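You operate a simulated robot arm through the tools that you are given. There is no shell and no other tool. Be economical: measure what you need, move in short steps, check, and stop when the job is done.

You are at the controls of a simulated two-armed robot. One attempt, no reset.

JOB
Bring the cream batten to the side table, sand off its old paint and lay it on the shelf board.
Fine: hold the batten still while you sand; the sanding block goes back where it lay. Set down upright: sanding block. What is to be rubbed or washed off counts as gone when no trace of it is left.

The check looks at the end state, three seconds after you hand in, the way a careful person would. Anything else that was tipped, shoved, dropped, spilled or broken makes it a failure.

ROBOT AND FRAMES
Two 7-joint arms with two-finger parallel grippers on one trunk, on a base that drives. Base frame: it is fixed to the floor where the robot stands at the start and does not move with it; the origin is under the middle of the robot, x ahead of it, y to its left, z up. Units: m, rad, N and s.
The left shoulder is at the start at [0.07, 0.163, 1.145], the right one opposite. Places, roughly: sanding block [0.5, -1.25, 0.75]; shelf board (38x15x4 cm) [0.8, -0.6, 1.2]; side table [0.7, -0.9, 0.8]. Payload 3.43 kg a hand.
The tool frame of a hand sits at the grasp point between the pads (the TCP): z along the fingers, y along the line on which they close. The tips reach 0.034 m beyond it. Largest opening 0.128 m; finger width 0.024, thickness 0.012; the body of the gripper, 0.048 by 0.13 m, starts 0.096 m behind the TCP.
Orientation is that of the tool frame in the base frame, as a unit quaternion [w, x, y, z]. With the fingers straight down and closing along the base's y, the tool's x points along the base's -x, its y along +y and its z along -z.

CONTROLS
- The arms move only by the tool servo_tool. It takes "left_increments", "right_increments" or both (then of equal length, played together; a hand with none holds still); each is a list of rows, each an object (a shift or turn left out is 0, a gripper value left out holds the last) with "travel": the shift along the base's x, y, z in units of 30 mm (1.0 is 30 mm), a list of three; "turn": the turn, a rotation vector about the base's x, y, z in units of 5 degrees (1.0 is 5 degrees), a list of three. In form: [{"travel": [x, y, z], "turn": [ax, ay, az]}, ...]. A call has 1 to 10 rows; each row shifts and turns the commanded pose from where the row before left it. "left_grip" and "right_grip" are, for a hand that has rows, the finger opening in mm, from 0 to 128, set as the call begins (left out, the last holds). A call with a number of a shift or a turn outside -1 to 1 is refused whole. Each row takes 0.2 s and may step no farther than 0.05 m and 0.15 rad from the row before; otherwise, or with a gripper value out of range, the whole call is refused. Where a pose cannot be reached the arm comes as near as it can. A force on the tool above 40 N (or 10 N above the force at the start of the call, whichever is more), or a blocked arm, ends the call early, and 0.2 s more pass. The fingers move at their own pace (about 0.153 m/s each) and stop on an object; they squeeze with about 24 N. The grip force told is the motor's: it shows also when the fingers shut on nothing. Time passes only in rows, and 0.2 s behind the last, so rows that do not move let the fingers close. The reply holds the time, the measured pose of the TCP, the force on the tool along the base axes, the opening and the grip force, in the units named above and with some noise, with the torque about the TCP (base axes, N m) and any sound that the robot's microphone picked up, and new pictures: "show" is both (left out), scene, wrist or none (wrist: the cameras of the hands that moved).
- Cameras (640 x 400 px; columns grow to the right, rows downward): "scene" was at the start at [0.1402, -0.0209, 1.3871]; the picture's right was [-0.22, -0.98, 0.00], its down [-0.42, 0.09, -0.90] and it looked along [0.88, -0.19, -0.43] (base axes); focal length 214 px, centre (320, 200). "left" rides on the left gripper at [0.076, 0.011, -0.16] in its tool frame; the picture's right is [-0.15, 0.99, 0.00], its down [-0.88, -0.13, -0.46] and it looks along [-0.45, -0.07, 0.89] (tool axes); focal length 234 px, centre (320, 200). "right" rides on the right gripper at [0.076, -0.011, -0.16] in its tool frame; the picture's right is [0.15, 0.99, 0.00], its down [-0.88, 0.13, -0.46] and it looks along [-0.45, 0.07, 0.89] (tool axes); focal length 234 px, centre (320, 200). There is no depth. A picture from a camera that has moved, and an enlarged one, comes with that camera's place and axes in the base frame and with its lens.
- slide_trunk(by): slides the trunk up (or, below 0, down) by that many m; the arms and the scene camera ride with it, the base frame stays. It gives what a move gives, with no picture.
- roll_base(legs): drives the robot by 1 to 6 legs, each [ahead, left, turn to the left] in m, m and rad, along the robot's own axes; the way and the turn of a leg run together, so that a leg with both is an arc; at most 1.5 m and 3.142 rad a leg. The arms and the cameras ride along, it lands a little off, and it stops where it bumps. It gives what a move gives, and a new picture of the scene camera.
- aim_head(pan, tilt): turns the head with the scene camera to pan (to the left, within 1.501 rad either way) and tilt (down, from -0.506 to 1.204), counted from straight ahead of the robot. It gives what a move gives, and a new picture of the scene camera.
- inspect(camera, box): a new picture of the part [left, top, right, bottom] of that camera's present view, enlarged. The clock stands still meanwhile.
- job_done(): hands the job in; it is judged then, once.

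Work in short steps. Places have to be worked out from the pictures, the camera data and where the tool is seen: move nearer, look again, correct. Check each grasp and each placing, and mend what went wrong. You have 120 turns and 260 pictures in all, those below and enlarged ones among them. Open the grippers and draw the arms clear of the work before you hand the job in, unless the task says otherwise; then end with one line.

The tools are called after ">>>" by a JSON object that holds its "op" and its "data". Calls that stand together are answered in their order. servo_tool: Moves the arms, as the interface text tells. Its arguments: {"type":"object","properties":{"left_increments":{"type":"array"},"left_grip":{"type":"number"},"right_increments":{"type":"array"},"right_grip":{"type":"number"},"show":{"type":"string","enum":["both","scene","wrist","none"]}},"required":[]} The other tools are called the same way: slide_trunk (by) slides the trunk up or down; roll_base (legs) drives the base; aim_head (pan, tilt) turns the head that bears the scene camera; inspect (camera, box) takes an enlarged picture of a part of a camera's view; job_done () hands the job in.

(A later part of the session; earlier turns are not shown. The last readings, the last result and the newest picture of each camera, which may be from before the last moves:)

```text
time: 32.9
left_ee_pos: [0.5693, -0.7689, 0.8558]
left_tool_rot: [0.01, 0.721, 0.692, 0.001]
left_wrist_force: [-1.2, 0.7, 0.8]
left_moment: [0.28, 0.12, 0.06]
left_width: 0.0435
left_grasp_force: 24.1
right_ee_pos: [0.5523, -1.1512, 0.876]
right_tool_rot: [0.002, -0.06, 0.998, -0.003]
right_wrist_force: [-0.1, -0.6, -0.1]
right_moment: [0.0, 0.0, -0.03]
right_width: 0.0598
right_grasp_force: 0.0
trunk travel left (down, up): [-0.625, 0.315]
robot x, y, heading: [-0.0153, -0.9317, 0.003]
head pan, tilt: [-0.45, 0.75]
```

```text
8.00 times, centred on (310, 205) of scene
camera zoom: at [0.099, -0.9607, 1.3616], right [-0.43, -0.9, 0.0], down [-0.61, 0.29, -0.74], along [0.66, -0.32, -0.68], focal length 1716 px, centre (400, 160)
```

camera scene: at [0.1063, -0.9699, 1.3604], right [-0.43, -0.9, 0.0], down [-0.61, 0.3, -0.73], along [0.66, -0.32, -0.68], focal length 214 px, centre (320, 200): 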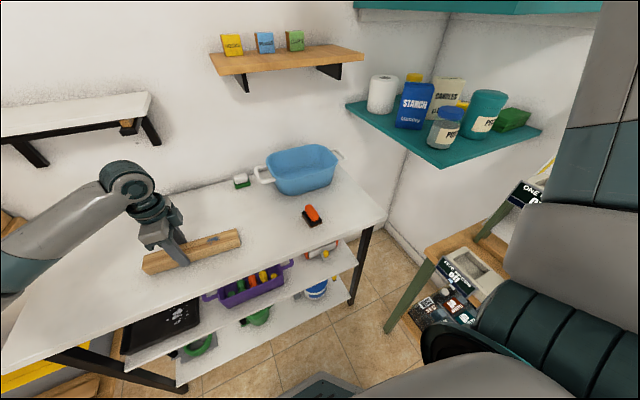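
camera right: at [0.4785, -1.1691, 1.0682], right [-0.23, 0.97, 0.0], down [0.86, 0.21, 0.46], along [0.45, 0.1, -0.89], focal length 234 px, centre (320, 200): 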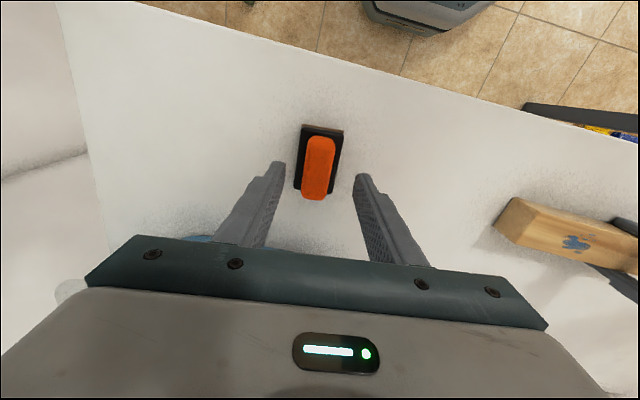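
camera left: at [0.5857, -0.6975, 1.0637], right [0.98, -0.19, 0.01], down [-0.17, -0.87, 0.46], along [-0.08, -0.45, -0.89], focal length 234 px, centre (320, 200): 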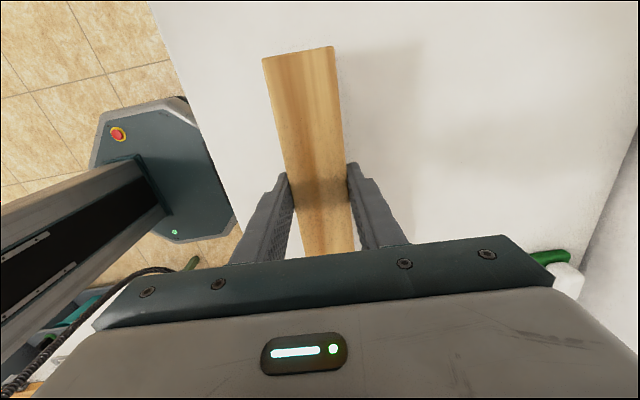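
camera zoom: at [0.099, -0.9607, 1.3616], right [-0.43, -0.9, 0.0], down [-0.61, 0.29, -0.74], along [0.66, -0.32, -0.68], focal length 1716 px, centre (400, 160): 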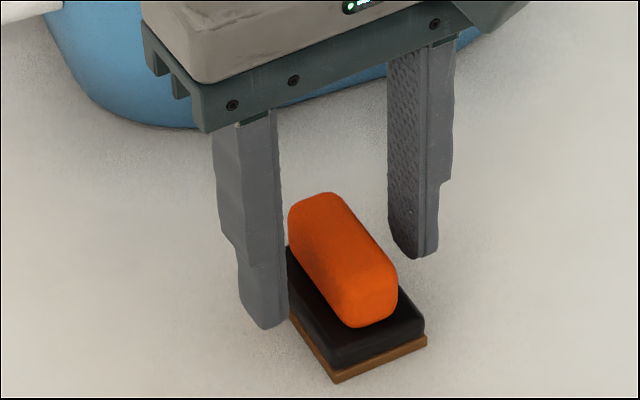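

Tips are near base-top height; I raise 3 mm so the fingers clear the base and close on the handle.

>>> {"op": "servo_tool", "data": {"right_increments": [{"travel": [0, 0, 0.1]}], "show": "none"}}

>>> {"op": "servo_tool", "data": {"right_increments": [{"travel": [0, 0, 0]}, {"travel": [0, 0, 0]}, {"travel": [0, 0, 0]}], "right_grip": 0, "show": "none"}}

>>> {"op": "inspect", "data": {"camera": "scene", "box": [270, 180, 350, 230]}}

>>> {"op": "inspect", "data": {"camera": "right", "box": [220, 100, 420, 260]}}

```text
time: 33.3
left_ee_pos: [0.5706, -0.7685, 0.855]
left_tool_rot: [0.009, 0.721, 0.692, 0.003]
left_wrist_force: [-1.3, 0.3, 7.2]
left_moment: [0.86, 0.15, 0.02]
left_width: 0.0437
left_grasp_force: 23.6
right_ee_pos: [0.5525, -1.1528, 0.8764]
right_tool_rot: [0.001, -0.06, 0.998, -0.002]
right_wrist_force: [0.0, 0.0, -0.3]
right_moment: [0.0, 0.03, -0.04]
right_width: 0.06
right_grasp_force: 0.1
trunk travel left (down, up): [-0.625, 0.315]
robot x, y, heading: [-0.0181, -0.9293, 0.002]
head pan, tilt: [-0.45, 0.75]
```

```text
time: 34.1
left_ee_pos: [0.5701, -0.768, 0.8549]
left_tool_rot: [0.009, 0.721, 0.693, 0.002]
left_wrist_force: [0.4, 3.5, 6.4]
left_moment: [0.81, 0.09, -0.15]
left_width: 0.0435
left_grasp_force: 24.3
right_ee_pos: [0.5519, -1.1531, 0.8775]
right_tool_rot: [0.002, -0.06, 0.998, -0.003]
right_wrist_force: [-0.1, -0.5, 0.2]
right_moment: [-0.01, 0.0, 0.03]
right_width: 0.0255
right_grasp_force: 23.5
trunk travel left (down, up): [-0.625, 0.315]
robot x, y, heading: [-0.0224, -0.9309, 0.008]
head pan, tilt: [-0.45, 0.75]
```

```text
8.00 times, centred on (310, 205) of scene
camera zoom: at [0.0987, -0.961, 1.361], right [-0.43, -0.9, 0.0], down [-0.61, 0.29, -0.74], along [0.66, -0.32, -0.68], focal length 1716 px, centre (400, 160)
```

zoom: 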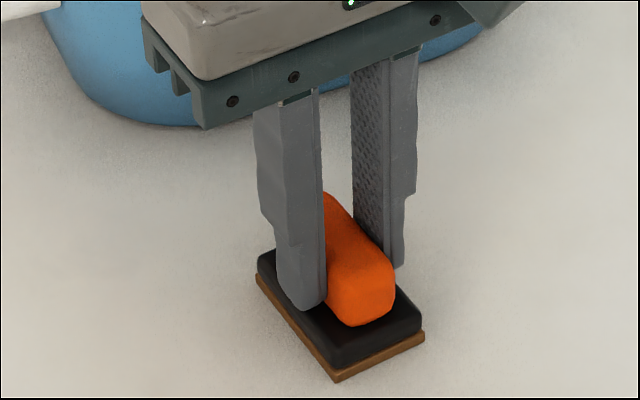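

```text
2.50 times, centred on (320, 180) of right
camera zoom: at [0.4771, -1.1723, 1.0357], right [-0.26, 0.96, -0.01], down [0.86, 0.24, 0.46], along [0.44, 0.11, -0.89], focal length 585 px, centre (320, 250)
```

zoom: 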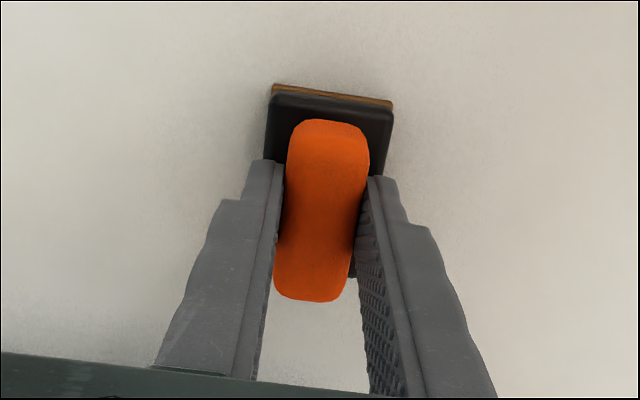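

Block grasped at TCP (0.552, −1.153, 0.8775). I lift it, then turn the hand ~81° so its narrow side faces the left hand, while heading toward the painted end.

>>> {"op": "servo_tool", "data": {"right_increments": [{"travel": [0, 0, 0.5]}, {"travel": [0, 0, 1]}, {"travel": [0, 0, 1]}, {"travel": [0, 0, 1]}, {"travel": [0, 0, 0.5], "turn": [0, 0, 1]}, {"travel": [0, 0.3, 0], "turn": [0, 0, 1]}, {"travel": [0, 0.3, 0], "turn": [0, 0, 1]}, {"travel": [0, 0.3, 0], "turn": [0, 0, 1]}, {"travel": [0, 0.3, 0], "turn": [0, 0, 1]}, {"travel": [0, 0.3, 0], "turn": [0, 0, 1]}], "show": "none"}}

>>> {"op": "servo_tool", "data": {"right_increments": [{"travel": [0, 0.4, 0], "turn": [0, 0, 1]}, {"travel": [0, 0.4, 0], "turn": [0, 0, 1]}, {"travel": [0, 0.4, 0], "turn": [0, 0, 1]}, {"travel": [0, 0.4, 0], "turn": [0, 0, 1]}, {"travel": [0.1, 0.4, 0], "turn": [0, 0, 1]}, {"travel": [0.1, 0.4, 0], "turn": [0, 0, 1]}, {"travel": [0.1, 0.4, 0], "turn": [0, 0, 1]}, {"travel": [0.1, 0.4, 0], "turn": [0, 0, 1]}, {"travel": [0.1, 0.4, 0], "turn": [0, 0, 1]}, {"travel": [0.1, 0.4, 0], "turn": [0, 0, 1]}], "show": "both"}}

```text
time: 36.3
left_ee_pos: [0.5747, -0.7753, 0.8543]
left_tool_rot: [0.007, 0.721, 0.693, 0.003]
left_wrist_force: [7.7, -1.4, 21.8]
left_moment: [0.21, 0.39, -0.04]
left_width: 0.0435
left_grasp_force: 23.5
right_ee_pos: [0.5563, -1.1133, 0.9913]
right_tool_rot: [0.0, -0.317, 0.948, 0.0]
right_wrist_force: [1.0, -0.3, -0.6]
right_moment: [0.01, -0.01, 0.0]
right_width: 0.0253
right_grasp_force: 23.5
trunk travel left (down, up): [-0.625, 0.315]
robot x, y, heading: [-0.0177, -0.9354, 0.007]
head pan, tilt: [-0.45, 0.75]
```

```text
time: 38.5
left_ee_pos: [0.5735, -0.7731, 0.8545]
left_tool_rot: [0.006, 0.721, 0.693, 0.003]
left_wrist_force: [13.5, -1.8, 30.6]
left_moment: [0.28, 0.4, -0.07]
left_width: 0.0436
left_grasp_force: 24.2
right_ee_pos: [0.5621, -1.0428, 0.9945]
right_tool_rot: [0.0, -0.551, 0.835, 0.0]
right_wrist_force: [1.2, 0.1, -1.2]
right_moment: [0.03, -0.04, -0.03]
right_width: 0.025
right_grasp_force: 24.3
right hand out of reach, approached as far as the arm can: row 7, 8, 9, 10
trunk travel left (down, up): [-0.625, 0.315]
robot x, y, heading: [-0.0217, -0.935, 0.002]
head pan, tilt: [-0.45, 0.75]
camera scene: at [0.105, -0.971, 1.3606], right [-0.43, -0.9, 0.0], down [-0.61, 0.3, -0.73], along [0.66, -0.32, -0.68], focal length 214 px, centre (320, 200)
camera right: at [0.5425, -1.1174, 1.1527], right [-0.97, 0.25, 0.0], down [0.23, 0.86, 0.46], along [0.12, 0.44, -0.89], focal length 234 px, centre (320, 200)
```

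scene: 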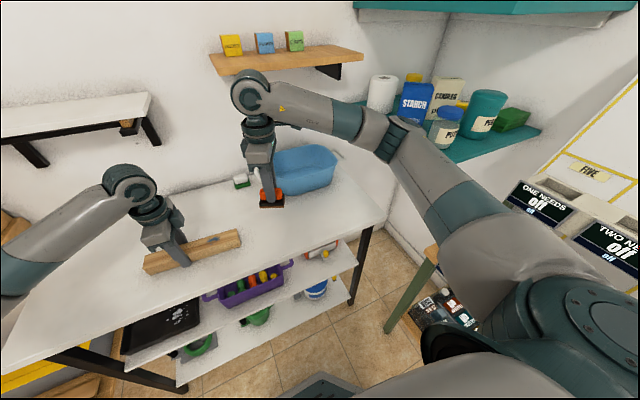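
right: 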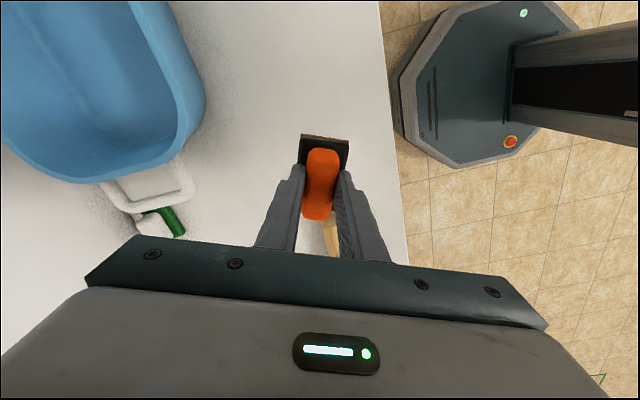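

The wrist limit stops it at about 247°, which is good enough. I turn the command back 20° and read where the hand is.

>>> {"op": "servo_tool", "data": {"right_increments": [{"turn": [0, 0, -1]}, {"turn": [0, 0, -1]}, {"turn": [0, 0, -1]}, {"turn": [0, 0, -1]}, {"turn": [0, 0, -1]}, {"travel": [0, 0, 0]}], "show": "none"}}

>>> {"op": "inspect", "data": {"camera": "scene", "box": [120, 120, 320, 300]}}

>>> {"op": "inspect", "data": {"camera": "left", "box": [0, 0, 640, 400]}}

```text
time: 39.9
left_ee_pos: [0.5747, -0.7747, 0.8534]
left_tool_rot: [0.005, 0.722, 0.692, 0.002]
left_wrist_force: [12.1, -2.0, 30.2]
left_moment: [0.21, 0.46, 0.01]
left_width: 0.0434
left_grasp_force: 24.1
right_ee_pos: [0.5617, -1.0443, 0.9934]
right_tool_rot: [0.001, -0.357, 0.934, 0.001]
right_wrist_force: [0.3, 0.7, -0.1]
right_moment: [0.01, 0.01, -0.01]
right_width: 0.0253
right_grasp_force: 23.2
trunk travel left (down, up): [-0.625, 0.315]
robot x, y, heading: [-0.0203, -0.9337, 0.009]
head pan, tilt: [-0.45, 0.75]
```

```text
2.22 times, centred on (220, 210) of scene
camera zoom: at [0.1049, -0.971, 1.3606], right [-0.43, -0.9, 0.0], down [-0.61, 0.3, -0.73], along [0.66, -0.32, -0.68], focal length 477 px, centre (542, 178)
```

zoom: 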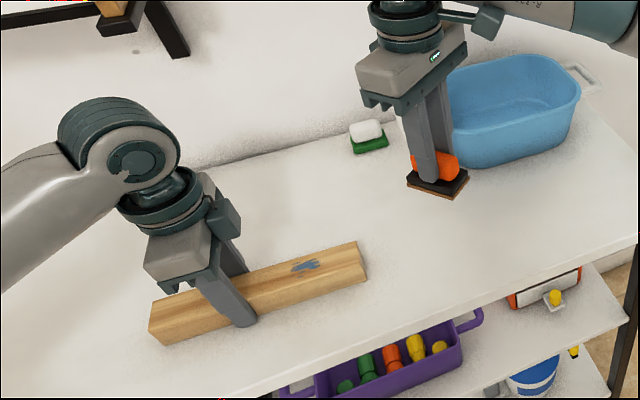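

```text
1.00 times, centred on (320, 200) of left
camera zoom: at [0.586, -0.6983, 1.0142], right [0.98, -0.19, 0.01], down [-0.17, -0.87, 0.46], along [-0.07, -0.45, -0.89], focal length 234 px, centre (320, 200)
```

zoom: 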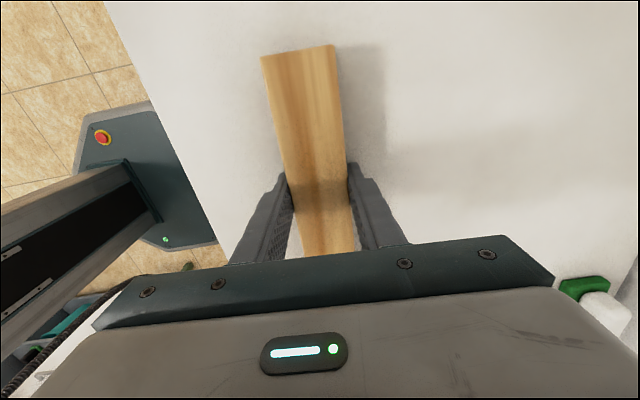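

The paint centre is near (0.573, −0.858), batten end at −0.928. I move the block over it, slightly to the right, high enough to clear, and turn back +20°.

>>> {"op": "servo_tool", "data": {"right_increments": [{"travel": [0.05, 0.8, 0], "turn": [0, 0, 1]}, {"travel": [0.05, 0.8, 0], "turn": [0, 0, 1]}, {"travel": [0.05, 0.8, 0], "turn": [0, 0, 1]}, {"travel": [0.05, 0.8, 0], "turn": [0, 0, 1]}, {"travel": [0.05, 0.8, -0.4]}, {"travel": [0.05, 0.8, -0.4]}, {"travel": [0, 0.4, -0.3]}, {"travel": [0, 0, 0]}], "show": "both"}}

>>> {"op": "inspect", "data": {"camera": "scene", "box": [120, 120, 320, 300]}}

```text
time: 41.7
left_ee_pos: [0.5734, -0.7725, 0.8552]
left_tool_rot: [0.006, 0.723, 0.691, 0.003]
left_wrist_force: [11.2, -1.5, 29.8]
left_moment: [0.27, 0.49, -0.09]
left_width: 0.0434
left_grasp_force: 24.3
right_ee_pos: [0.5701, -0.8902, 0.9614]
right_tool_rot: [0.0, -0.514, 0.858, 0.0]
right_wrist_force: [0.0, -0.8, -0.3]
right_moment: [0.0, 0.01, 0.01]
right_width: 0.0254
right_grasp_force: 23.8
trunk travel left (down, up): [-0.625, 0.315]
robot x, y, heading: [-0.0204, -0.9317, -0.002]
head pan, tilt: [-0.45, 0.75]
camera scene: at [0.1047, -0.971, 1.3606], right [-0.43, -0.9, 0.0], down [-0.61, 0.3, -0.73], along [0.66, -0.32, -0.68], focal length 214 px, centre (320, 200)
camera right: at [0.5437, -0.9625, 1.1206], right [-0.94, 0.34, 0.0], down [0.3, 0.84, 0.46], along [0.15, 0.43, -0.89], focal length 234 px, centre (320, 200)
```

scene: 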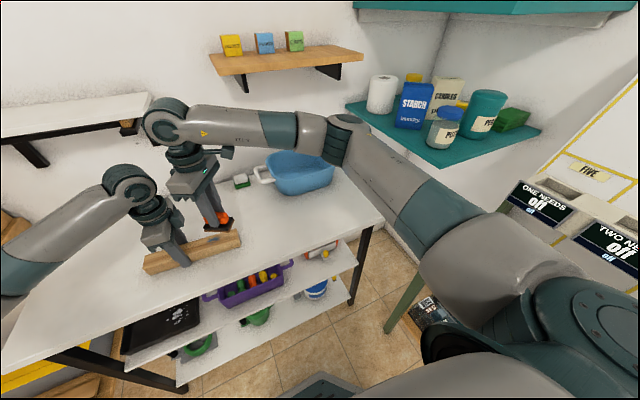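
right: 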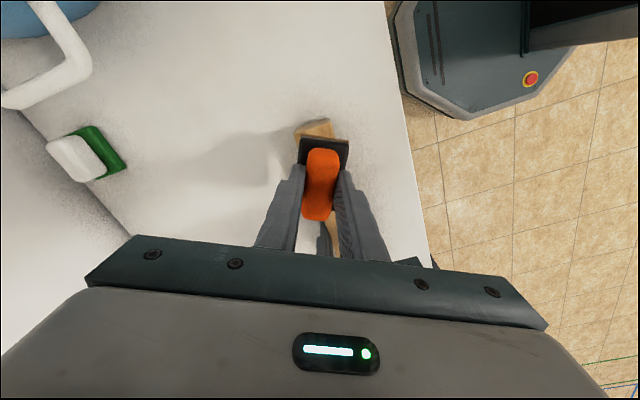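

```text
2.22 times, centred on (220, 210) of scene
camera zoom: at [0.1047, -0.971, 1.3606], right [-0.43, -0.9, 0.0], down [-0.61, 0.3, -0.73], along [0.66, -0.32, -0.68], focal length 477 px, centre (542, 178)
```

zoom: 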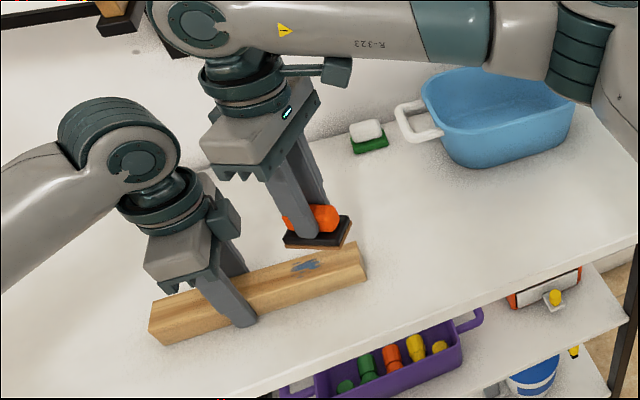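

Clear of the left hand. I lower the block to the batten in fine steps.

>>> {"op": "servo_tool", "data": {"right_increments": [{"travel": [0, 0.15, -0.6]}, {"travel": [0, 0.15, -0.4]}, {"travel": [0, 0, -0.2]}, {"travel": [0, 0, 0]}], "show": "none"}}

>>> {"op": "inspect", "data": {"camera": "scene", "box": [150, 170, 270, 280]}}

```text
time: 42.7
left_ee_pos: [0.5734, -0.7731, 0.8543]
left_tool_rot: [0.006, 0.722, 0.692, 0.004]
left_wrist_force: [11.1, -1.1, 30.4]
left_moment: [0.29, 0.52, -0.06]
left_width: 0.0433
left_grasp_force: 24.4
right_ee_pos: [0.57, -0.8801, 0.9261]
right_tool_rot: [0.0, -0.514, 0.858, 0.0]
right_wrist_force: [-0.5, 0.3, -0.6]
right_moment: [-0.02, -0.01, -0.06]
right_width: 0.0254
right_grasp_force: 24.2
trunk travel left (down, up): [-0.625, 0.315]
robot x, y, heading: [-0.0193, -0.9366, 0.005]
head pan, tilt: [-0.45, 0.75]
```

```text
3.64 times, centred on (210, 225) of scene
camera zoom: at [0.1046, -0.971, 1.3606], right [-0.43, -0.9, 0.0], down [-0.61, 0.3, -0.73], along [0.66, -0.32, -0.68], focal length 780 px, centre (720, 109)
```

zoom: 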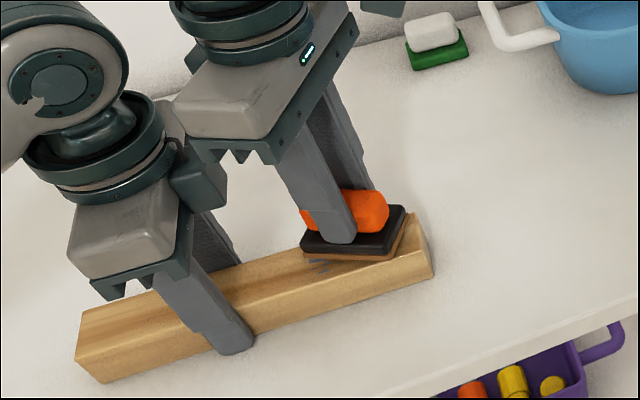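

>>> {"op": "servo_tool", "data": {"right_increments": [{"travel": [0, 0.1, -0.15]}, {"travel": [0, 0.1, -0.12]}, {"travel": [0, 0, 0]}], "show": "none"}}

>>> {"op": "servo_tool", "data": {"right_increments": [{"travel": [0, 0, -0.1]}, {"travel": [0, 0, 0]}], "show": "none"}}

```text
time: 43.5
left_ee_pos: [0.5735, -0.7725, 0.8552]
left_tool_rot: [0.006, 0.722, 0.692, 0.003]
left_wrist_force: [9.7, -1.1, 29.8]
left_moment: [0.29, 0.56, -0.09]
left_width: 0.0433
left_grasp_force: 23.9
right_ee_pos: [0.5689, -0.8742, 0.918]
right_tool_rot: [0.0, -0.513, 0.858, 0.0]
right_wrist_force: [0.5, -0.2, -1.4]
right_moment: [0.0, -0.01, 0.01]
right_width: 0.0256
right_grasp_force: 24.2
trunk travel left (down, up): [-0.625, 0.315]
robot x, y, heading: [-0.0169, -0.9313, 0.002]
head pan, tilt: [-0.45, 0.75]
```

```text
time: 44.1
left_ee_pos: [0.5735, -0.7741, 0.8554]
left_tool_rot: [0.005, 0.721, 0.693, 0.003]
left_wrist_force: [11.0, -0.7, 29.5]
left_moment: [0.33, 0.62, -0.04]
left_width: 0.0435
left_grasp_force: 24.2
right_ee_pos: [0.568, -0.873, 0.9164]
right_tool_rot: [0.001, -0.513, 0.858, 0.001]
right_wrist_force: [1.3, -0.3, 0.8]
right_moment: [0.0, -0.08, 0.01]
right_width: 0.0254
right_grasp_force: 23.5
trunk travel left (down, up): [-0.625, 0.315]
robot x, y, heading: [-0.0191, -0.9361, 0.004]
head pan, tilt: [-0.45, 0.75]
```

Still no firm contact; a little further.

>>> {"op": "servo_tool", "data": {"right_increments": [{"travel": [0, 0, -0.1]}, {"travel": [0, 0, 0]}], "show": "none"}}

>>> {"op": "inspect", "data": {"camera": "scene", "box": [180, 190, 260, 260]}}

```text
time: 44.7
left_ee_pos: [0.5734, -0.7733, 0.8545]
left_tool_rot: [0.006, 0.721, 0.693, 0.003]
left_wrist_force: [22.5, -0.3, 16.1]
left_moment: [0.41, 1.02, 0.2]
left_width: 0.0435
left_grasp_force: 23.9
right_ee_pos: [0.5692, -0.8732, 0.9143]
right_tool_rot: [0.002, -0.513, 0.858, 0.001]
right_wrist_force: [-4.4, -3.5, 33.5]
right_moment: [0.11, -0.03, 0.07]
right_width: 0.0254
right_grasp_force: 24.1
trunk travel left (down, up): [-0.625, 0.315]
robot x, y, heading: [-0.0175, -0.9312, 0.003]
head pan, tilt: [-0.45, 0.75]
```

```text
5.71 times, centred on (220, 225) of scene
camera zoom: at [0.1036, -0.9714, 1.361], right [-0.43, -0.9, 0.0], down [-0.61, 0.3, -0.73], along [0.66, -0.32, -0.68], focal length 1226 px, centre (891, 57)
```

zoom: 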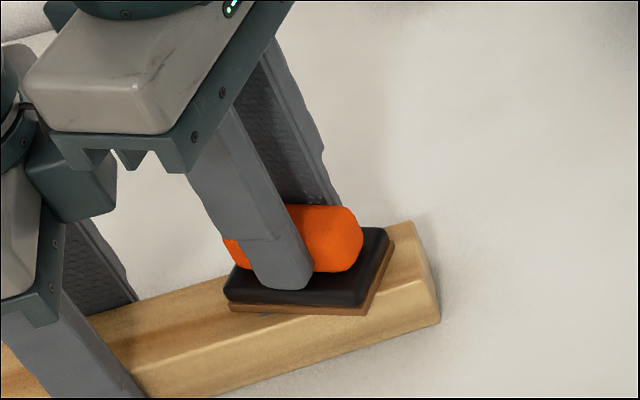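

Contact with 33 N; I ease 1 mm and make gentle back-and-forth strokes along the batten.

>>> {"op": "servo_tool", "data": {"right_increments": [{"travel": [0.02, 0, 0.045]}, {"travel": [0.02, 0.3, 0]}, {"travel": [0.02, 0.3, 0]}, {"travel": [0, 0.2, 0]}, {"travel": [0, -0.3, 0]}, {"travel": [0, -0.3, 0]}, {"travel": [0, -0.3, 0]}, {"travel": [0, 0.3, 0]}, {"travel": [0, 0.3, 0]}, {"travel": [0, 0, 0]}], "show": "none"}}

>>> {"op": "inspect", "data": {"camera": "scene", "box": [160, 180, 260, 280]}}

```text
time: 46.9
left_ee_pos: [0.5734, -0.7736, 0.8542]
left_tool_rot: [0.006, 0.722, 0.692, 0.002]
left_wrist_force: [4.9, 0.6, 30.6]
left_moment: [-0.09, 0.68, -0.2]
left_width: 0.0435
left_grasp_force: 23.9
right_ee_pos: [0.5726, -0.8586, 0.914]
right_tool_rot: [-0.001, -0.513, 0.858, 0.0]
right_wrist_force: [-0.2, -0.7, -0.8]
right_moment: [-0.02, 0.01, 0.02]
right_width: 0.0254
right_grasp_force: 24.0
trunk travel left (down, up): [-0.625, 0.315]
robot x, y, heading: [-0.0174, -0.9313, 0.001]
head pan, tilt: [-0.45, 0.75]
```

```text
4.00 times, centred on (210, 230) of scene
camera zoom: at [0.1038, -0.9706, 1.3607], right [-0.43, -0.9, 0.0], down [-0.61, 0.3, -0.73], along [0.66, -0.32, -0.68], focal length 858 px, centre (760, 80)
```

zoom: 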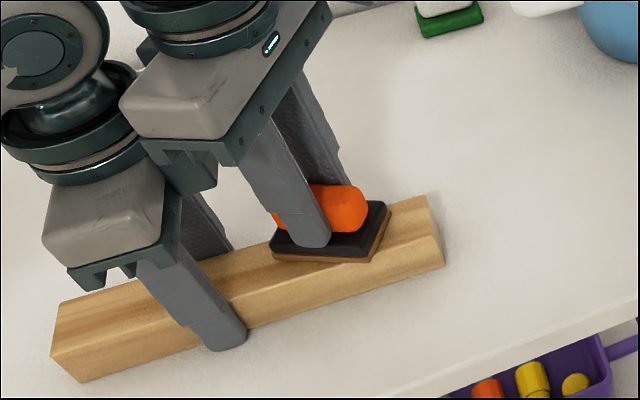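

Contact is now light, so I press ~1 mm down and repeat longer strokes.

>>> {"op": "servo_tool", "data": {"right_increments": [{"travel": [0, 0, -0.035]}, {"travel": [0, 0, 0]}, {"travel": [0, -0.3, 0]}, {"travel": [0, -0.3, 0]}, {"travel": [0, -0.3, 0]}, {"travel": [0, 0.3, 0]}, {"travel": [0, 0.3, 0]}, {"travel": [0, 0.3, 0]}, {"travel": [0, 0.3, 0]}, {"travel": [0, 0, 0]}], "show": "none"}}

>>> {"op": "servo_tool", "data": {"right_increments": [{"travel": [0.15, -0.3, 0]}, {"travel": [0, -0.3, 0]}, {"travel": [0, -0.3, 0]}, {"travel": [0, -0.3, 0]}, {"travel": [-0.3, 0, 0]}, {"travel": [0, 0.3, 0]}, {"travel": [0, 0.3, 0]}, {"travel": [0, 0.3, 0]}, {"travel": [0.15, 0.2, 0]}, {"travel": [0, 0, 0]}], "show": "none"}}

```text
time: 49.0
left_ee_pos: [0.572, -0.7733, 0.854]
left_tool_rot: [0.005, 0.72, 0.694, 0.001]
left_wrist_force: [-5.3, -4.3, 8.1]
left_moment: [-0.07, 0.88, 0.52]
left_width: 0.0434
left_grasp_force: 23.8
right_ee_pos: [0.573, -0.8547, 0.9113]
right_tool_rot: [-0.001, -0.511, 0.86, -0.001]
right_wrist_force: [-2.2, -6.1, 6.8]
right_moment: [0.24, -0.17, 0.03]
right_width: 0.0254
right_grasp_force: 24.0
trunk travel left (down, up): [-0.625, 0.315]
robot x, y, heading: [-0.0173, -0.9369, 0.003]
head pan, tilt: [-0.45, 0.75]
stopped in row 10 (right hand): the force on the tool passed its limit (the readings are from after the stop); the commanded pose is now the measured one
```

```text
time: 51.2
left_ee_pos: [0.5729, -0.7728, 0.8534]
left_tool_rot: [0.006, 0.72, 0.694, 0.002]
left_wrist_force: [0.2, -6.5, 14.5]
left_moment: [0.1, 1.08, 0.62]
left_width: 0.0434
left_grasp_force: 24.2
right_ee_pos: [0.5722, -0.8579, 0.9111]
right_tool_rot: [0.0, -0.511, 0.859, -0.001]
right_wrist_force: [-6.0, -2.9, 8.2]
right_moment: [-0.19, 0.13, -0.02]
right_width: 0.0256
right_grasp_force: 24.1
trunk travel left (down, up): [-0.625, 0.315]
robot x, y, heading: [-0.0192, -0.9322, 0.003]
head pan, tilt: [-0.45, 0.75]
```

Good contact now. I lift and move aside to inspect the batten.

>>> {"op": "servo_tool", "data": {"right_increments": [{"travel": [0, 0, 0.5]}, {"travel": [0, 0, 1]}, {"travel": [0, -1, 0.7]}, {"travel": [0, -1, 0]}, {"travel": [0, -1, 0]}, {"travel": [0, -1, 0]}, {"travel": [0, 0, 0]}], "show": "wrist"}}

>>> {"op": "inspect", "data": {"camera": "scene", "box": [130, 190, 270, 290]}}

```text
time: 52.8
left_ee_pos: [0.5742, -0.7722, 0.8534]
left_tool_rot: [0.005, 0.719, 0.695, 0.001]
left_wrist_force: [-2.6, -5.9, 24.2]
left_moment: [0.41, 0.78, 0.31]
left_width: 0.0434
left_grasp_force: 23.8
right_ee_pos: [0.5715, -0.9783, 0.9756]
right_tool_rot: [-0.001, -0.511, 0.86, -0.001]
right_wrist_force: [-1.0, -0.7, -1.0]
right_moment: [-0.01, -0.03, -0.01]
right_width: 0.0251
right_grasp_force: 24.4
trunk travel left (down, up): [-0.625, 0.315]
robot x, y, heading: [-0.021, -0.9318, 0.0]
head pan, tilt: [-0.45, 0.75]
camera right: at [0.5458, -1.0496, 1.1352], right [-0.94, 0.34, 0.0], down [0.31, 0.84, 0.45], along [0.16, 0.42, -0.89], focal length 234 px, centre (320, 200)
```

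right: 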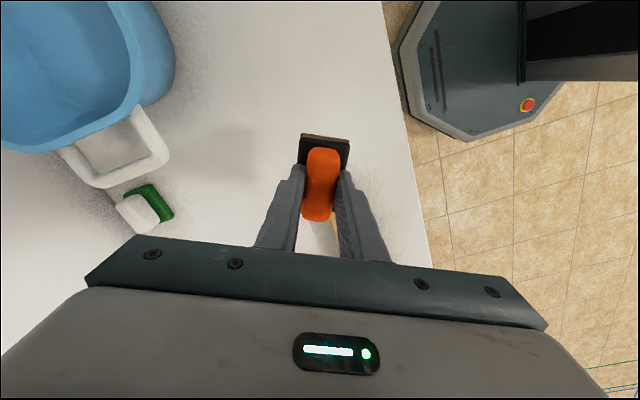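

```text
4.00 times, centred on (200, 240) of scene
camera zoom: at [0.1033, -0.9719, 1.3607], right [-0.43, -0.9, 0.0], down [-0.61, 0.3, -0.73], along [0.66, -0.32, -0.68], focal length 858 px, centre (800, 40)
```

zoom: 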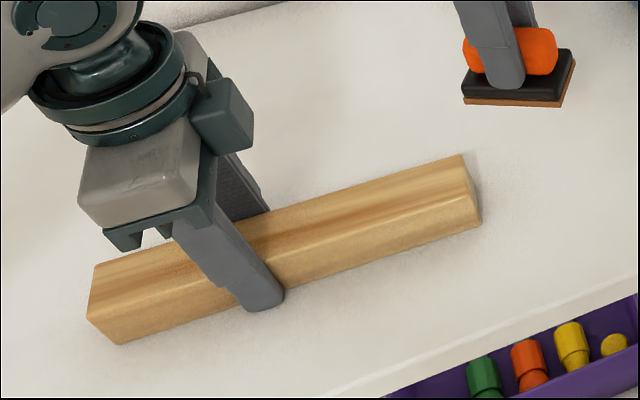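

The top looks clean; I check at greater zoom for faint traces.

>>> {"op": "inspect", "data": {"camera": "scene", "box": [185, 222, 255, 268]}}

```text
8.70 times, centred on (220, 245) of scene
camera zoom: at [0.1033, -0.9719, 1.3607], right [-0.43, -0.9, 0.0], down [-0.61, 0.3, -0.73], along [0.66, -0.32, -0.68], focal length 1865 px, centre (1190, -191)
```

zoom: 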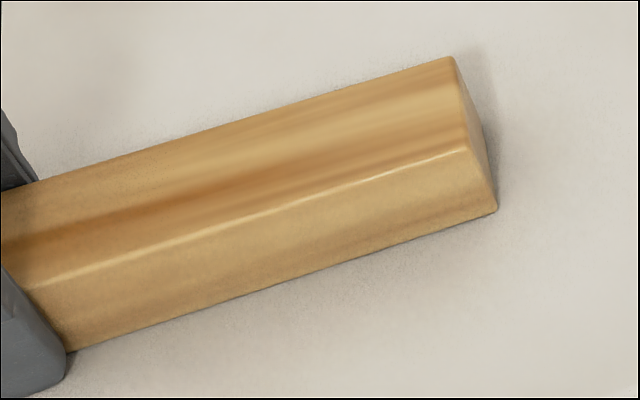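

Clean. I now return the block: turn back ~54.5° and travel over its original spot.

>>> {"op": "servo_tool", "data": {"right_increments": [{"travel": [-0.065, -0.58, 0], "turn": [0, 0, -1]}, {"travel": [-0.065, -0.58, 0], "turn": [0, 0, -1]}, {"travel": [-0.065, -0.58, 0], "turn": [0, 0, -1]}, {"travel": [-0.065, -0.58, 0], "turn": [0, 0, -1]}, {"travel": [-0.065, -0.58, 0], "turn": [0, 0, -1]}, {"travel": [-0.065, -0.58, 0], "turn": [0, 0, -1]}, {"travel": [-0.065, -0.58, 0], "turn": [0, 0, -1]}, {"travel": [-0.065, -0.58, 0], "turn": [0, 0, -1]}, {"travel": [-0.065, -0.58, 0], "turn": [0, 0, -1]}, {"travel": [-0.065, -0.58, 0], "turn": [0, 0, -1]}], "show": "none"}}

>>> {"op": "servo_tool", "data": {"right_increments": [{"travel": [0, 0, -0.5], "turn": [0, 0, -0.9]}, {"travel": [0, 0, -0.5]}, {"travel": [0, 0, -0.5]}, {"travel": [0, 0, -0.5]}, {"travel": [0, 0, 0]}], "show": "wrist"}}

```text
time: 55.0
left_ee_pos: [0.5725, -0.7732, 0.8551]
left_tool_rot: [0.006, 0.719, 0.695, 0.001]
left_wrist_force: [0.4, -5.1, 27.4]
left_moment: [0.44, 0.76, 0.05]
left_width: 0.0436
left_grasp_force: 24.4
right_ee_pos: [0.5524, -1.1518, 0.9751]
right_tool_rot: [-0.001, -0.099, 0.995, 0.0]
right_wrist_force: [-0.5, 0.6, -1.5]
right_moment: [-0.03, -0.02, -0.01]
right_width: 0.0252
right_grasp_force: 24.3
trunk travel left (down, up): [-0.625, 0.315]
robot x, y, heading: [-0.0236, -0.9363, 0.002]
head pan, tilt: [-0.45, 0.75]
```

```text
time: 56.2
left_ee_pos: [0.5721, -0.772, 0.8553]
left_tool_rot: [0.007, 0.719, 0.694, 0.002]
left_wrist_force: [10.4, -14.3, 24.2]
left_moment: [-0.11, 0.32, 0.28]
left_width: 0.0433
left_grasp_force: 23.5
right_ee_pos: [0.5496, -1.1502, 0.9178]
right_tool_rot: [-0.001, -0.059, 0.998, -0.002]
right_wrist_force: [0.1, -0.2, -1.0]
right_moment: [0.02, 0.03, 0.01]
right_width: 0.0251
right_grasp_force: 23.8
trunk travel left (down, up): [-0.625, 0.315]
robot x, y, heading: [-0.0156, -0.9336, 0.002]
head pan, tilt: [-0.45, 0.75]
camera right: at [0.4766, -1.1686, 1.0759], right [-0.26, 0.96, 0.0], down [0.86, 0.24, 0.45], along [0.44, 0.12, -0.89], focal length 234 px, centre (320, 200)
```

right: 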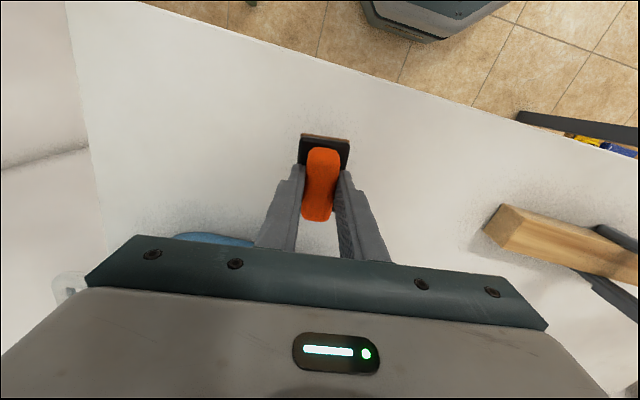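

Over the spot; I descend gently to contact.

>>> {"op": "servo_tool", "data": {"right_increments": [{"travel": [0.05, -0.06, -0.4]}, {"travel": [0, 0, -0.4]}, {"travel": [0, 0, -0.3]}, {"travel": [0, 0, -0.12]}, {"travel": [0, 0, 0]}], "show": "none"}}

>>> {"op": "inspect", "data": {"camera": "scene", "box": [270, 180, 350, 230]}}

```text
time: 57.4
left_ee_pos: [0.5713, -0.7667, 0.856]
left_tool_rot: [0.008, 0.719, 0.695, 0.0]
left_wrist_force: [-2.3, -11.7, 24.5]
left_moment: [0.07, 0.76, 0.41]
left_width: 0.0434
left_grasp_force: 23.8
right_ee_pos: [0.5533, -1.1473, 0.882]
right_tool_rot: [-0.001, -0.061, 0.998, -0.003]
right_wrist_force: [0.3, -0.1, -0.8]
right_moment: [0.02, -0.01, 0.01]
right_width: 0.0252
right_grasp_force: 23.7
trunk travel left (down, up): [-0.625, 0.315]
robot x, y, heading: [-0.0241, -0.9323, 0.002]
head pan, tilt: [-0.45, 0.75]
```

```text
8.00 times, centred on (310, 205) of scene
camera zoom: at [0.1007, -0.9634, 1.3613], right [-0.43, -0.9, 0.0], down [-0.61, 0.29, -0.74], along [0.66, -0.32, -0.68], focal length 1716 px, centre (400, 160)
```

zoom: 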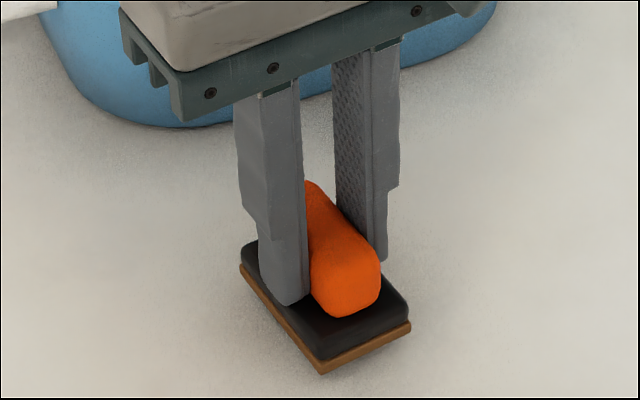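

>>> {"op": "servo_tool", "data": {"right_increments": [{"travel": [-0.03, -0.17, -0.06]}, {"travel": [0, 0, -0.05]}, {"travel": [0, 0, -0.05]}, {"travel": [0, 0, 0]}], "show": "none"}}

>>> {"op": "inspect", "data": {"camera": "scene", "box": [270, 180, 350, 230]}}

```text
time: 58.4
left_ee_pos: [0.5721, -0.7665, 0.855]
left_tool_rot: [0.01, 0.72, 0.694, 0.0]
left_wrist_force: [-4.9, -14.7, 31.0]
left_moment: [-0.09, 1.02, 0.42]
left_width: 0.0434
left_grasp_force: 24.2
right_ee_pos: [0.5519, -1.1498, 0.8775]
right_tool_rot: [-0.001, -0.061, 0.998, -0.004]
right_wrist_force: [0.0, 0.8, -0.8]
right_moment: [0.03, 0.04, 0.02]
right_width: 0.0253
right_grasp_force: 24.3
trunk travel left (down, up): [-0.625, 0.315]
robot x, y, heading: [-0.0212, -0.9368, -0.0]
head pan, tilt: [-0.45, 0.75]
```

```text
8.00 times, centred on (310, 205) of scene
camera zoom: at [0.1003, -0.9609, 1.3614], right [-0.43, -0.9, 0.0], down [-0.61, 0.29, -0.74], along [0.66, -0.32, -0.68], focal length 1716 px, centre (400, 160)
```

zoom: 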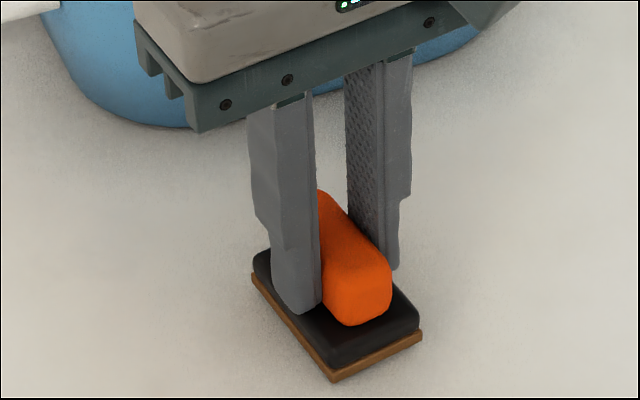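

Nearly identical to before; I lower the last millimetres to feel the table.

>>> {"op": "servo_tool", "data": {"right_increments": [{"travel": [0, -0.1, -0.05]}, {"travel": [0, 0, -0.04]}, {"travel": [0, 0, 0]}], "show": "none"}}

```text
time: 59.2
left_ee_pos: [0.5669, -0.7693, 0.8549]
left_tool_rot: [0.005, 0.72, 0.694, 0.005]
left_wrist_force: [5.9, 5.4, 13.2]
left_moment: [-0.07, -0.1, -0.17]
left_width: 0.0437
left_grasp_force: 23.9
right_ee_pos: [0.5426, -1.166, 0.8757]
right_tool_rot: [0.001, -0.054, 0.999, -0.003]
right_wrist_force: [-0.4, -0.5, -0.1]
right_moment: [-0.04, -0.07, 0.0]
right_width: 0.0251
right_grasp_force: 24.1
trunk travel left (down, up): [-0.625, 0.315]
robot x, y, heading: [-0.0234, -0.9281, -0.003]
head pan, tilt: [-0.45, 0.75]
```

The base shifted a bit (left hand pressing on the table). I unload the left hand by lifting the batten 2 cm so the base settles, then re-aim.

>>> {"op": "servo_tool", "data": {"right_increments": [{"travel": [0, 0, 0.3]}, {"travel": [0, 0, 0.2]}, {"travel": [0, 0, 0]}, {"travel": [0, 0, 0]}], "left_increments": [{"travel": [0, 0, 0.3]}, {"travel": [0, 0, 0.5]}, {"travel": [0, 0, 0]}, {"travel": [0, 0, 0]}], "show": "scene"}}

>>> {"op": "inspect", "data": {"camera": "scene", "box": [270, 180, 350, 230]}}

```text
time: 60.2
left_ee_pos: [0.5652, -0.7671, 0.8807]
left_tool_rot: [0.01, 0.719, 0.695, 0.002]
left_wrist_force: [0.7, -0.2, -1.0]
left_moment: [0.05, -0.01, 0.02]
left_width: 0.0436
left_grasp_force: 24.0
right_ee_pos: [0.5466, -1.1583, 0.8939]
right_tool_rot: [0.002, -0.061, 0.998, -0.003]
right_wrist_force: [-0.2, 0.1, -0.8]
right_moment: [0.04, -0.01, -0.03]
right_width: 0.0252
right_grasp_force: 24.1
trunk travel left (down, up): [-0.625, 0.315]
robot x, y, heading: [-0.0189, -0.93, -0.006]
head pan, tilt: [-0.45, 0.75]
camera scene: at [0.0935, -0.965, 1.3621], right [-0.43, -0.9, 0.0], down [-0.61, 0.29, -0.74], along [0.67, -0.32, -0.67], focal length 214 px, centre (320, 200)
```

scene: 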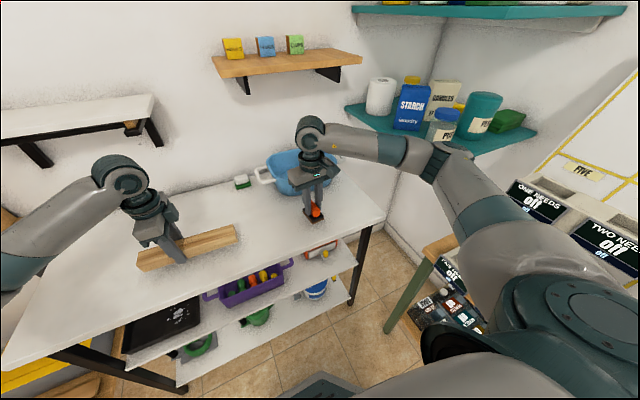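

```text
8.00 times, centred on (310, 205) of scene
camera zoom: at [0.0935, -0.965, 1.3621], right [-0.43, -0.9, 0.0], down [-0.61, 0.29, -0.74], along [0.67, -0.32, -0.67], focal length 1716 px, centre (400, 160)
```

zoom: 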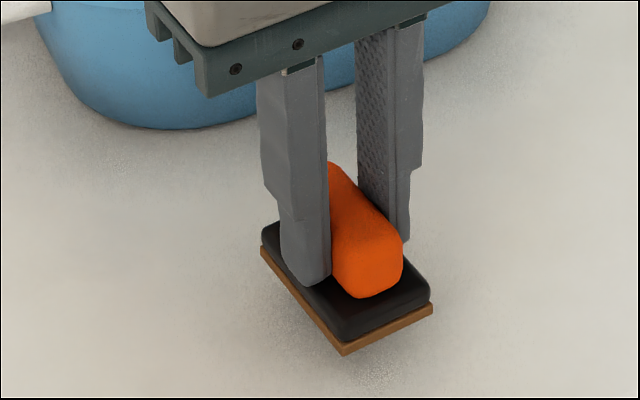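

Settled at (0.5466, −1.158); I correct to (0.552, −1.153) and lower again.

>>> {"op": "servo_tool", "data": {"right_increments": [{"travel": [0.18, 0.17, 0]}, {"travel": [0, 0, -0.2]}, {"travel": [0, 0, -0.2]}, {"travel": [0, 0, -0.1]}, {"travel": [0, 0, 0]}], "show": "none"}}

>>> {"op": "servo_tool", "data": {"right_increments": [{"travel": [0, 0, -0.05]}, {"travel": [0, 0, -0.04]}, {"travel": [0, 0, 0]}], "show": "none"}}

```text
time: 61.4
left_ee_pos: [0.5722, -0.764, 0.8751]
left_tool_rot: [0.009, 0.72, 0.694, -0.002]
left_wrist_force: [-0.3, -0.1, -2.6]
left_moment: [0.07, -0.02, -0.01]
left_width: 0.0438
left_grasp_force: 24.2
right_ee_pos: [0.5599, -1.1474, 0.8745]
right_tool_rot: [-0.001, -0.062, 0.998, -0.003]
right_wrist_force: [0.1, -0.3, -0.6]
right_moment: [-0.04, 0.03, 0.0]
right_width: 0.0253
right_grasp_force: 24.3
trunk travel left (down, up): [-0.625, 0.315]
robot x, y, heading: [-0.0164, -0.9324, 0.004]
head pan, tilt: [-0.45, 0.75]
```

```text
time: 62.2
left_ee_pos: [0.5715, -0.7643, 0.8758]
left_tool_rot: [0.008, 0.719, 0.695, 0.0]
left_wrist_force: [0.4, -0.2, -1.1]
left_moment: [0.03, 0.05, -0.03]
left_width: 0.0434
left_grasp_force: 24.0
right_ee_pos: [0.5605, -1.1476, 0.8729]
right_tool_rot: [0.0, -0.062, 0.998, -0.003]
right_wrist_force: [0.1, 2.9, 32.6]
right_moment: [0.24, 0.46, 0.04]
right_width: 0.0254
right_grasp_force: 24.3
trunk travel left (down, up): [-0.625, 0.315]
robot x, y, heading: [-0.0172, -0.9326, 0.002]
head pan, tilt: [-0.45, 0.75]
```

Contact, but 8 mm off. I lift slightly, correct, wait and read.

>>> {"op": "servo_tool", "data": {"right_increments": [{"travel": [0, 0, 0.2]}, {"travel": [-0.28, -0.17, 0]}, {"travel": [0, 0, 0]}, {"travel": [0, 0, 0]}, {"travel": [0, 0, 0]}], "show": "none"}}

```text
time: 63.4
left_ee_pos: [0.5644, -0.7721, 0.8829]
left_tool_rot: [0.01, 0.721, 0.693, 0.005]
left_wrist_force: [-0.2, 0.1, -2.2]
left_moment: [0.03, 0.07, 0.01]
left_width: 0.0434
left_grasp_force: 23.7
right_ee_pos: [0.5418, -1.1629, 0.8835]
right_tool_rot: [0.004, -0.058, 0.998, -0.002]
right_wrist_force: [1.1, 3.2, 1.1]
right_moment: [-0.38, 0.06, 0.01]
right_width: 0.0253
right_grasp_force: 23.6
trunk travel left (down, up): [-0.625, 0.315]
robot x, y, heading: [-0.0217, -0.9346, -0.005]
head pan, tilt: [-0.45, 0.75]
```

Both hands shifted without command—the body sways. I wait a moment to see whether it settles.

>>> {"op": "servo_tool", "data": {"right_increments": [{"travel": [0, 0, 0.2]}, {"travel": [0, 0, 0]}, {"travel": [0, 0, 0]}, {"travel": [0, 0, 0]}, {"travel": [0, 0, 0]}, {"travel": [0, 0, 0]}], "show": "none"}}

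>>> {"op": "inspect", "data": {"camera": "scene", "box": [250, 150, 370, 240]}}

>>> {"op": "servo_tool", "data": {"right_increments": [{"travel": [0, 0, 0]}, {"travel": [0, 0, 0]}], "show": "none"}}

>>> {"op": "servo_tool", "data": {"right_increments": [{"travel": [0, 0, 0]}, {"travel": [0, 0, 0]}], "show": "none"}}

```text
time: 64.8
left_ee_pos: [0.566, -0.7669, 0.8811]
left_tool_rot: [0.011, 0.719, 0.695, 0.003]
left_wrist_force: [-0.8, 0.2, -2.3]
left_moment: [0.04, -0.02, -0.02]
left_width: 0.0435
left_grasp_force: 23.8
right_ee_pos: [0.5446, -1.1577, 0.8874]
right_tool_rot: [0.002, -0.06, 0.998, -0.004]
right_wrist_force: [0.6, 0.2, -1.2]
right_moment: [-0.01, 0.04, 0.03]
right_width: 0.0257
right_grasp_force: 24.3
trunk travel left (down, up): [-0.625, 0.315]
robot x, y, heading: [-0.0182, -0.9295, 0.004]
head pan, tilt: [-0.45, 0.75]
```

```text
4.44 times, centred on (310, 195) of scene
camera zoom: at [0.0937, -0.9646, 1.3618], right [-0.43, -0.9, 0.0], down [-0.61, 0.29, -0.74], along [0.67, -0.32, -0.67], focal length 953 px, centre (364, 222)
```

zoom: 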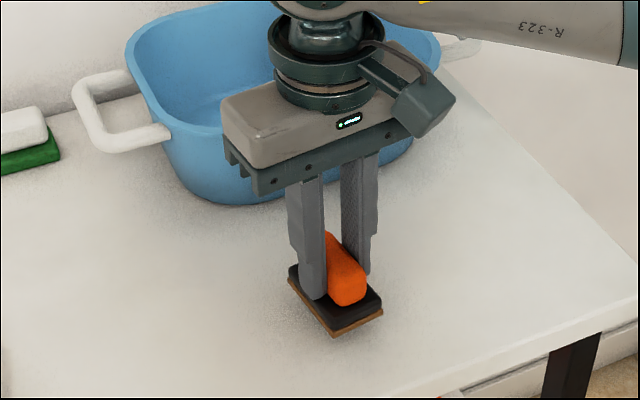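

```text
time: 65.4
left_ee_pos: [0.5662, -0.7668, 0.8814]
left_tool_rot: [0.01, 0.72, 0.694, 0.002]
left_wrist_force: [0.9, -0.7, -1.5]
left_moment: [0.03, -0.01, -0.02]
left_width: 0.0436
left_grasp_force: 24.1
right_ee_pos: [0.5453, -1.1572, 0.8871]
right_tool_rot: [0.003, -0.059, 0.998, -0.003]
right_wrist_force: [-0.1, -0.2, -1.0]
right_moment: [-0.03, 0.01, -0.03]
right_width: 0.0254
right_grasp_force: 23.7
trunk travel left (down, up): [-0.625, 0.315]
robot x, y, heading: [-0.0182, -0.9303, 0.0]
head pan, tilt: [-0.45, 0.75]
```

```text
time: 66.0
left_ee_pos: [0.566, -0.7673, 0.88]
left_tool_rot: [0.01, 0.72, 0.694, 0.002]
left_wrist_force: [1.2, 0.6, -2.6]
left_moment: [0.02, 0.01, 0.02]
left_width: 0.0437
left_grasp_force: 24.1
right_ee_pos: [0.5458, -1.1573, 0.8864]
right_tool_rot: [0.002, -0.061, 0.998, -0.003]
right_wrist_force: [-0.5, 0.0, -0.9]
right_moment: [-0.01, 0.01, -0.02]
right_width: 0.0253
right_grasp_force: 23.5
trunk travel left (down, up): [-0.625, 0.315]
robot x, y, heading: [-0.0182, -0.9348, 0.002]
head pan, tilt: [-0.45, 0.75]
```

Stable now at (0.5455, −1.157). I shift by a small compromise and lower to contact; a few mm offset is fine.

>>> {"op": "servo_tool", "data": {"right_increments": [{"travel": [0.12, 0.08, 0]}, {"travel": [0, 0, -0.15]}, {"travel": [0, 0, -0.15]}, {"travel": [0, 0, 0]}, {"travel": [0, 0, 0]}], "show": "none"}}

```text
time: 67.2
left_ee_pos: [0.5684, -0.7684, 0.8796]
left_tool_rot: [0.011, 0.719, 0.695, 0.002]
left_wrist_force: [-0.8, -0.4, -1.2]
left_moment: [0.02, 0.0, 0.03]
left_width: 0.0437
left_grasp_force: 24.3
right_ee_pos: [0.549, -1.1541, 0.8786]
right_tool_rot: [0.003, -0.06, 0.998, -0.003]
right_wrist_force: [-0.8, 0.5, -0.9]
right_moment: [0.0, -0.01, -0.02]
right_width: 0.0253
right_grasp_force: 24.8
trunk travel left (down, up): [-0.625, 0.315]
robot x, y, heading: [-0.0196, -0.933, 0.001]
head pan, tilt: [-0.45, 0.75]
```

Very close to the target (0.549, −1.154). I go straight down in tiny steps.

>>> {"op": "servo_tool", "data": {"right_increments": [{"travel": [0, 0, -0.06]}, {"travel": [0, 0, -0.06]}, {"travel": [0, 0, 0]}], "show": "none"}}

>>> {"op": "inspect", "data": {"camera": "scene", "box": [270, 180, 350, 230]}}

```text
time: 68.0
left_ee_pos: [0.5686, -0.7658, 0.8794]
left_tool_rot: [0.01, 0.719, 0.695, 0.001]
left_wrist_force: [0.4, 0.1, -1.5]
left_moment: [0.06, -0.01, -0.02]
left_width: 0.0437
left_grasp_force: 23.9
right_ee_pos: [0.5514, -1.1518, 0.8742]
right_tool_rot: [0.001, -0.061, 0.998, -0.004]
right_wrist_force: [0.3, 0.3, -1.0]
right_moment: [0.05, 0.0, 0.0]
right_width: 0.0251
right_grasp_force: 24.4
trunk travel left (down, up): [-0.625, 0.315]
robot x, y, heading: [-0.0174, -0.9349, -0.001]
head pan, tilt: [-0.45, 0.75]
```

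```text
8.00 times, centred on (310, 205) of scene
camera zoom: at [0.0971, -0.9627, 1.3616], right [-0.43, -0.9, 0.0], down [-0.61, 0.29, -0.74], along [0.66, -0.32, -0.68], focal length 1716 px, centre (400, 160)
```

zoom: 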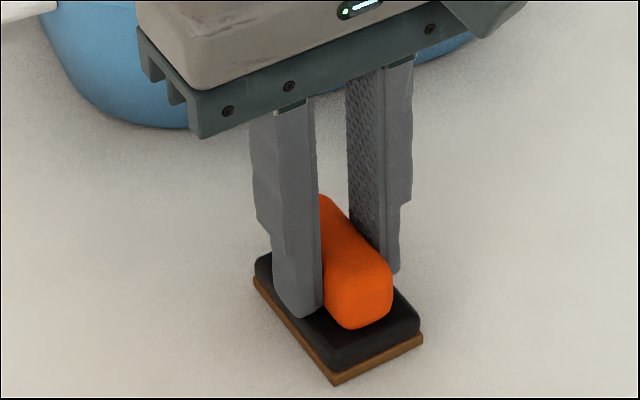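

>>> {"op": "servo_tool", "data": {"right_increments": [{"travel": [0, 0, -0.05]}, {"travel": [0, 0, 0]}], "show": "none"}}

```text
time: 68.6
left_ee_pos: [0.5688, -0.7673, 0.8782]
left_tool_rot: [0.01, 0.719, 0.695, 0.002]
left_wrist_force: [0.7, 0.1, -1.6]
left_moment: [0.03, 0.01, -0.01]
left_width: 0.0435
left_grasp_force: 23.9
right_ee_pos: [0.552, -1.1532, 0.8728]
right_tool_rot: [0.0, -0.061, 0.998, -0.004]
right_wrist_force: [-3.6, -1.7, 8.9]
right_moment: [0.18, 0.49, 0.08]
right_width: 0.0253
right_grasp_force: 23.8
trunk travel left (down, up): [-0.625, 0.315]
robot x, y, heading: [-0.0165, -0.9376, 0.005]
head pan, tilt: [-0.45, 0.75]
```

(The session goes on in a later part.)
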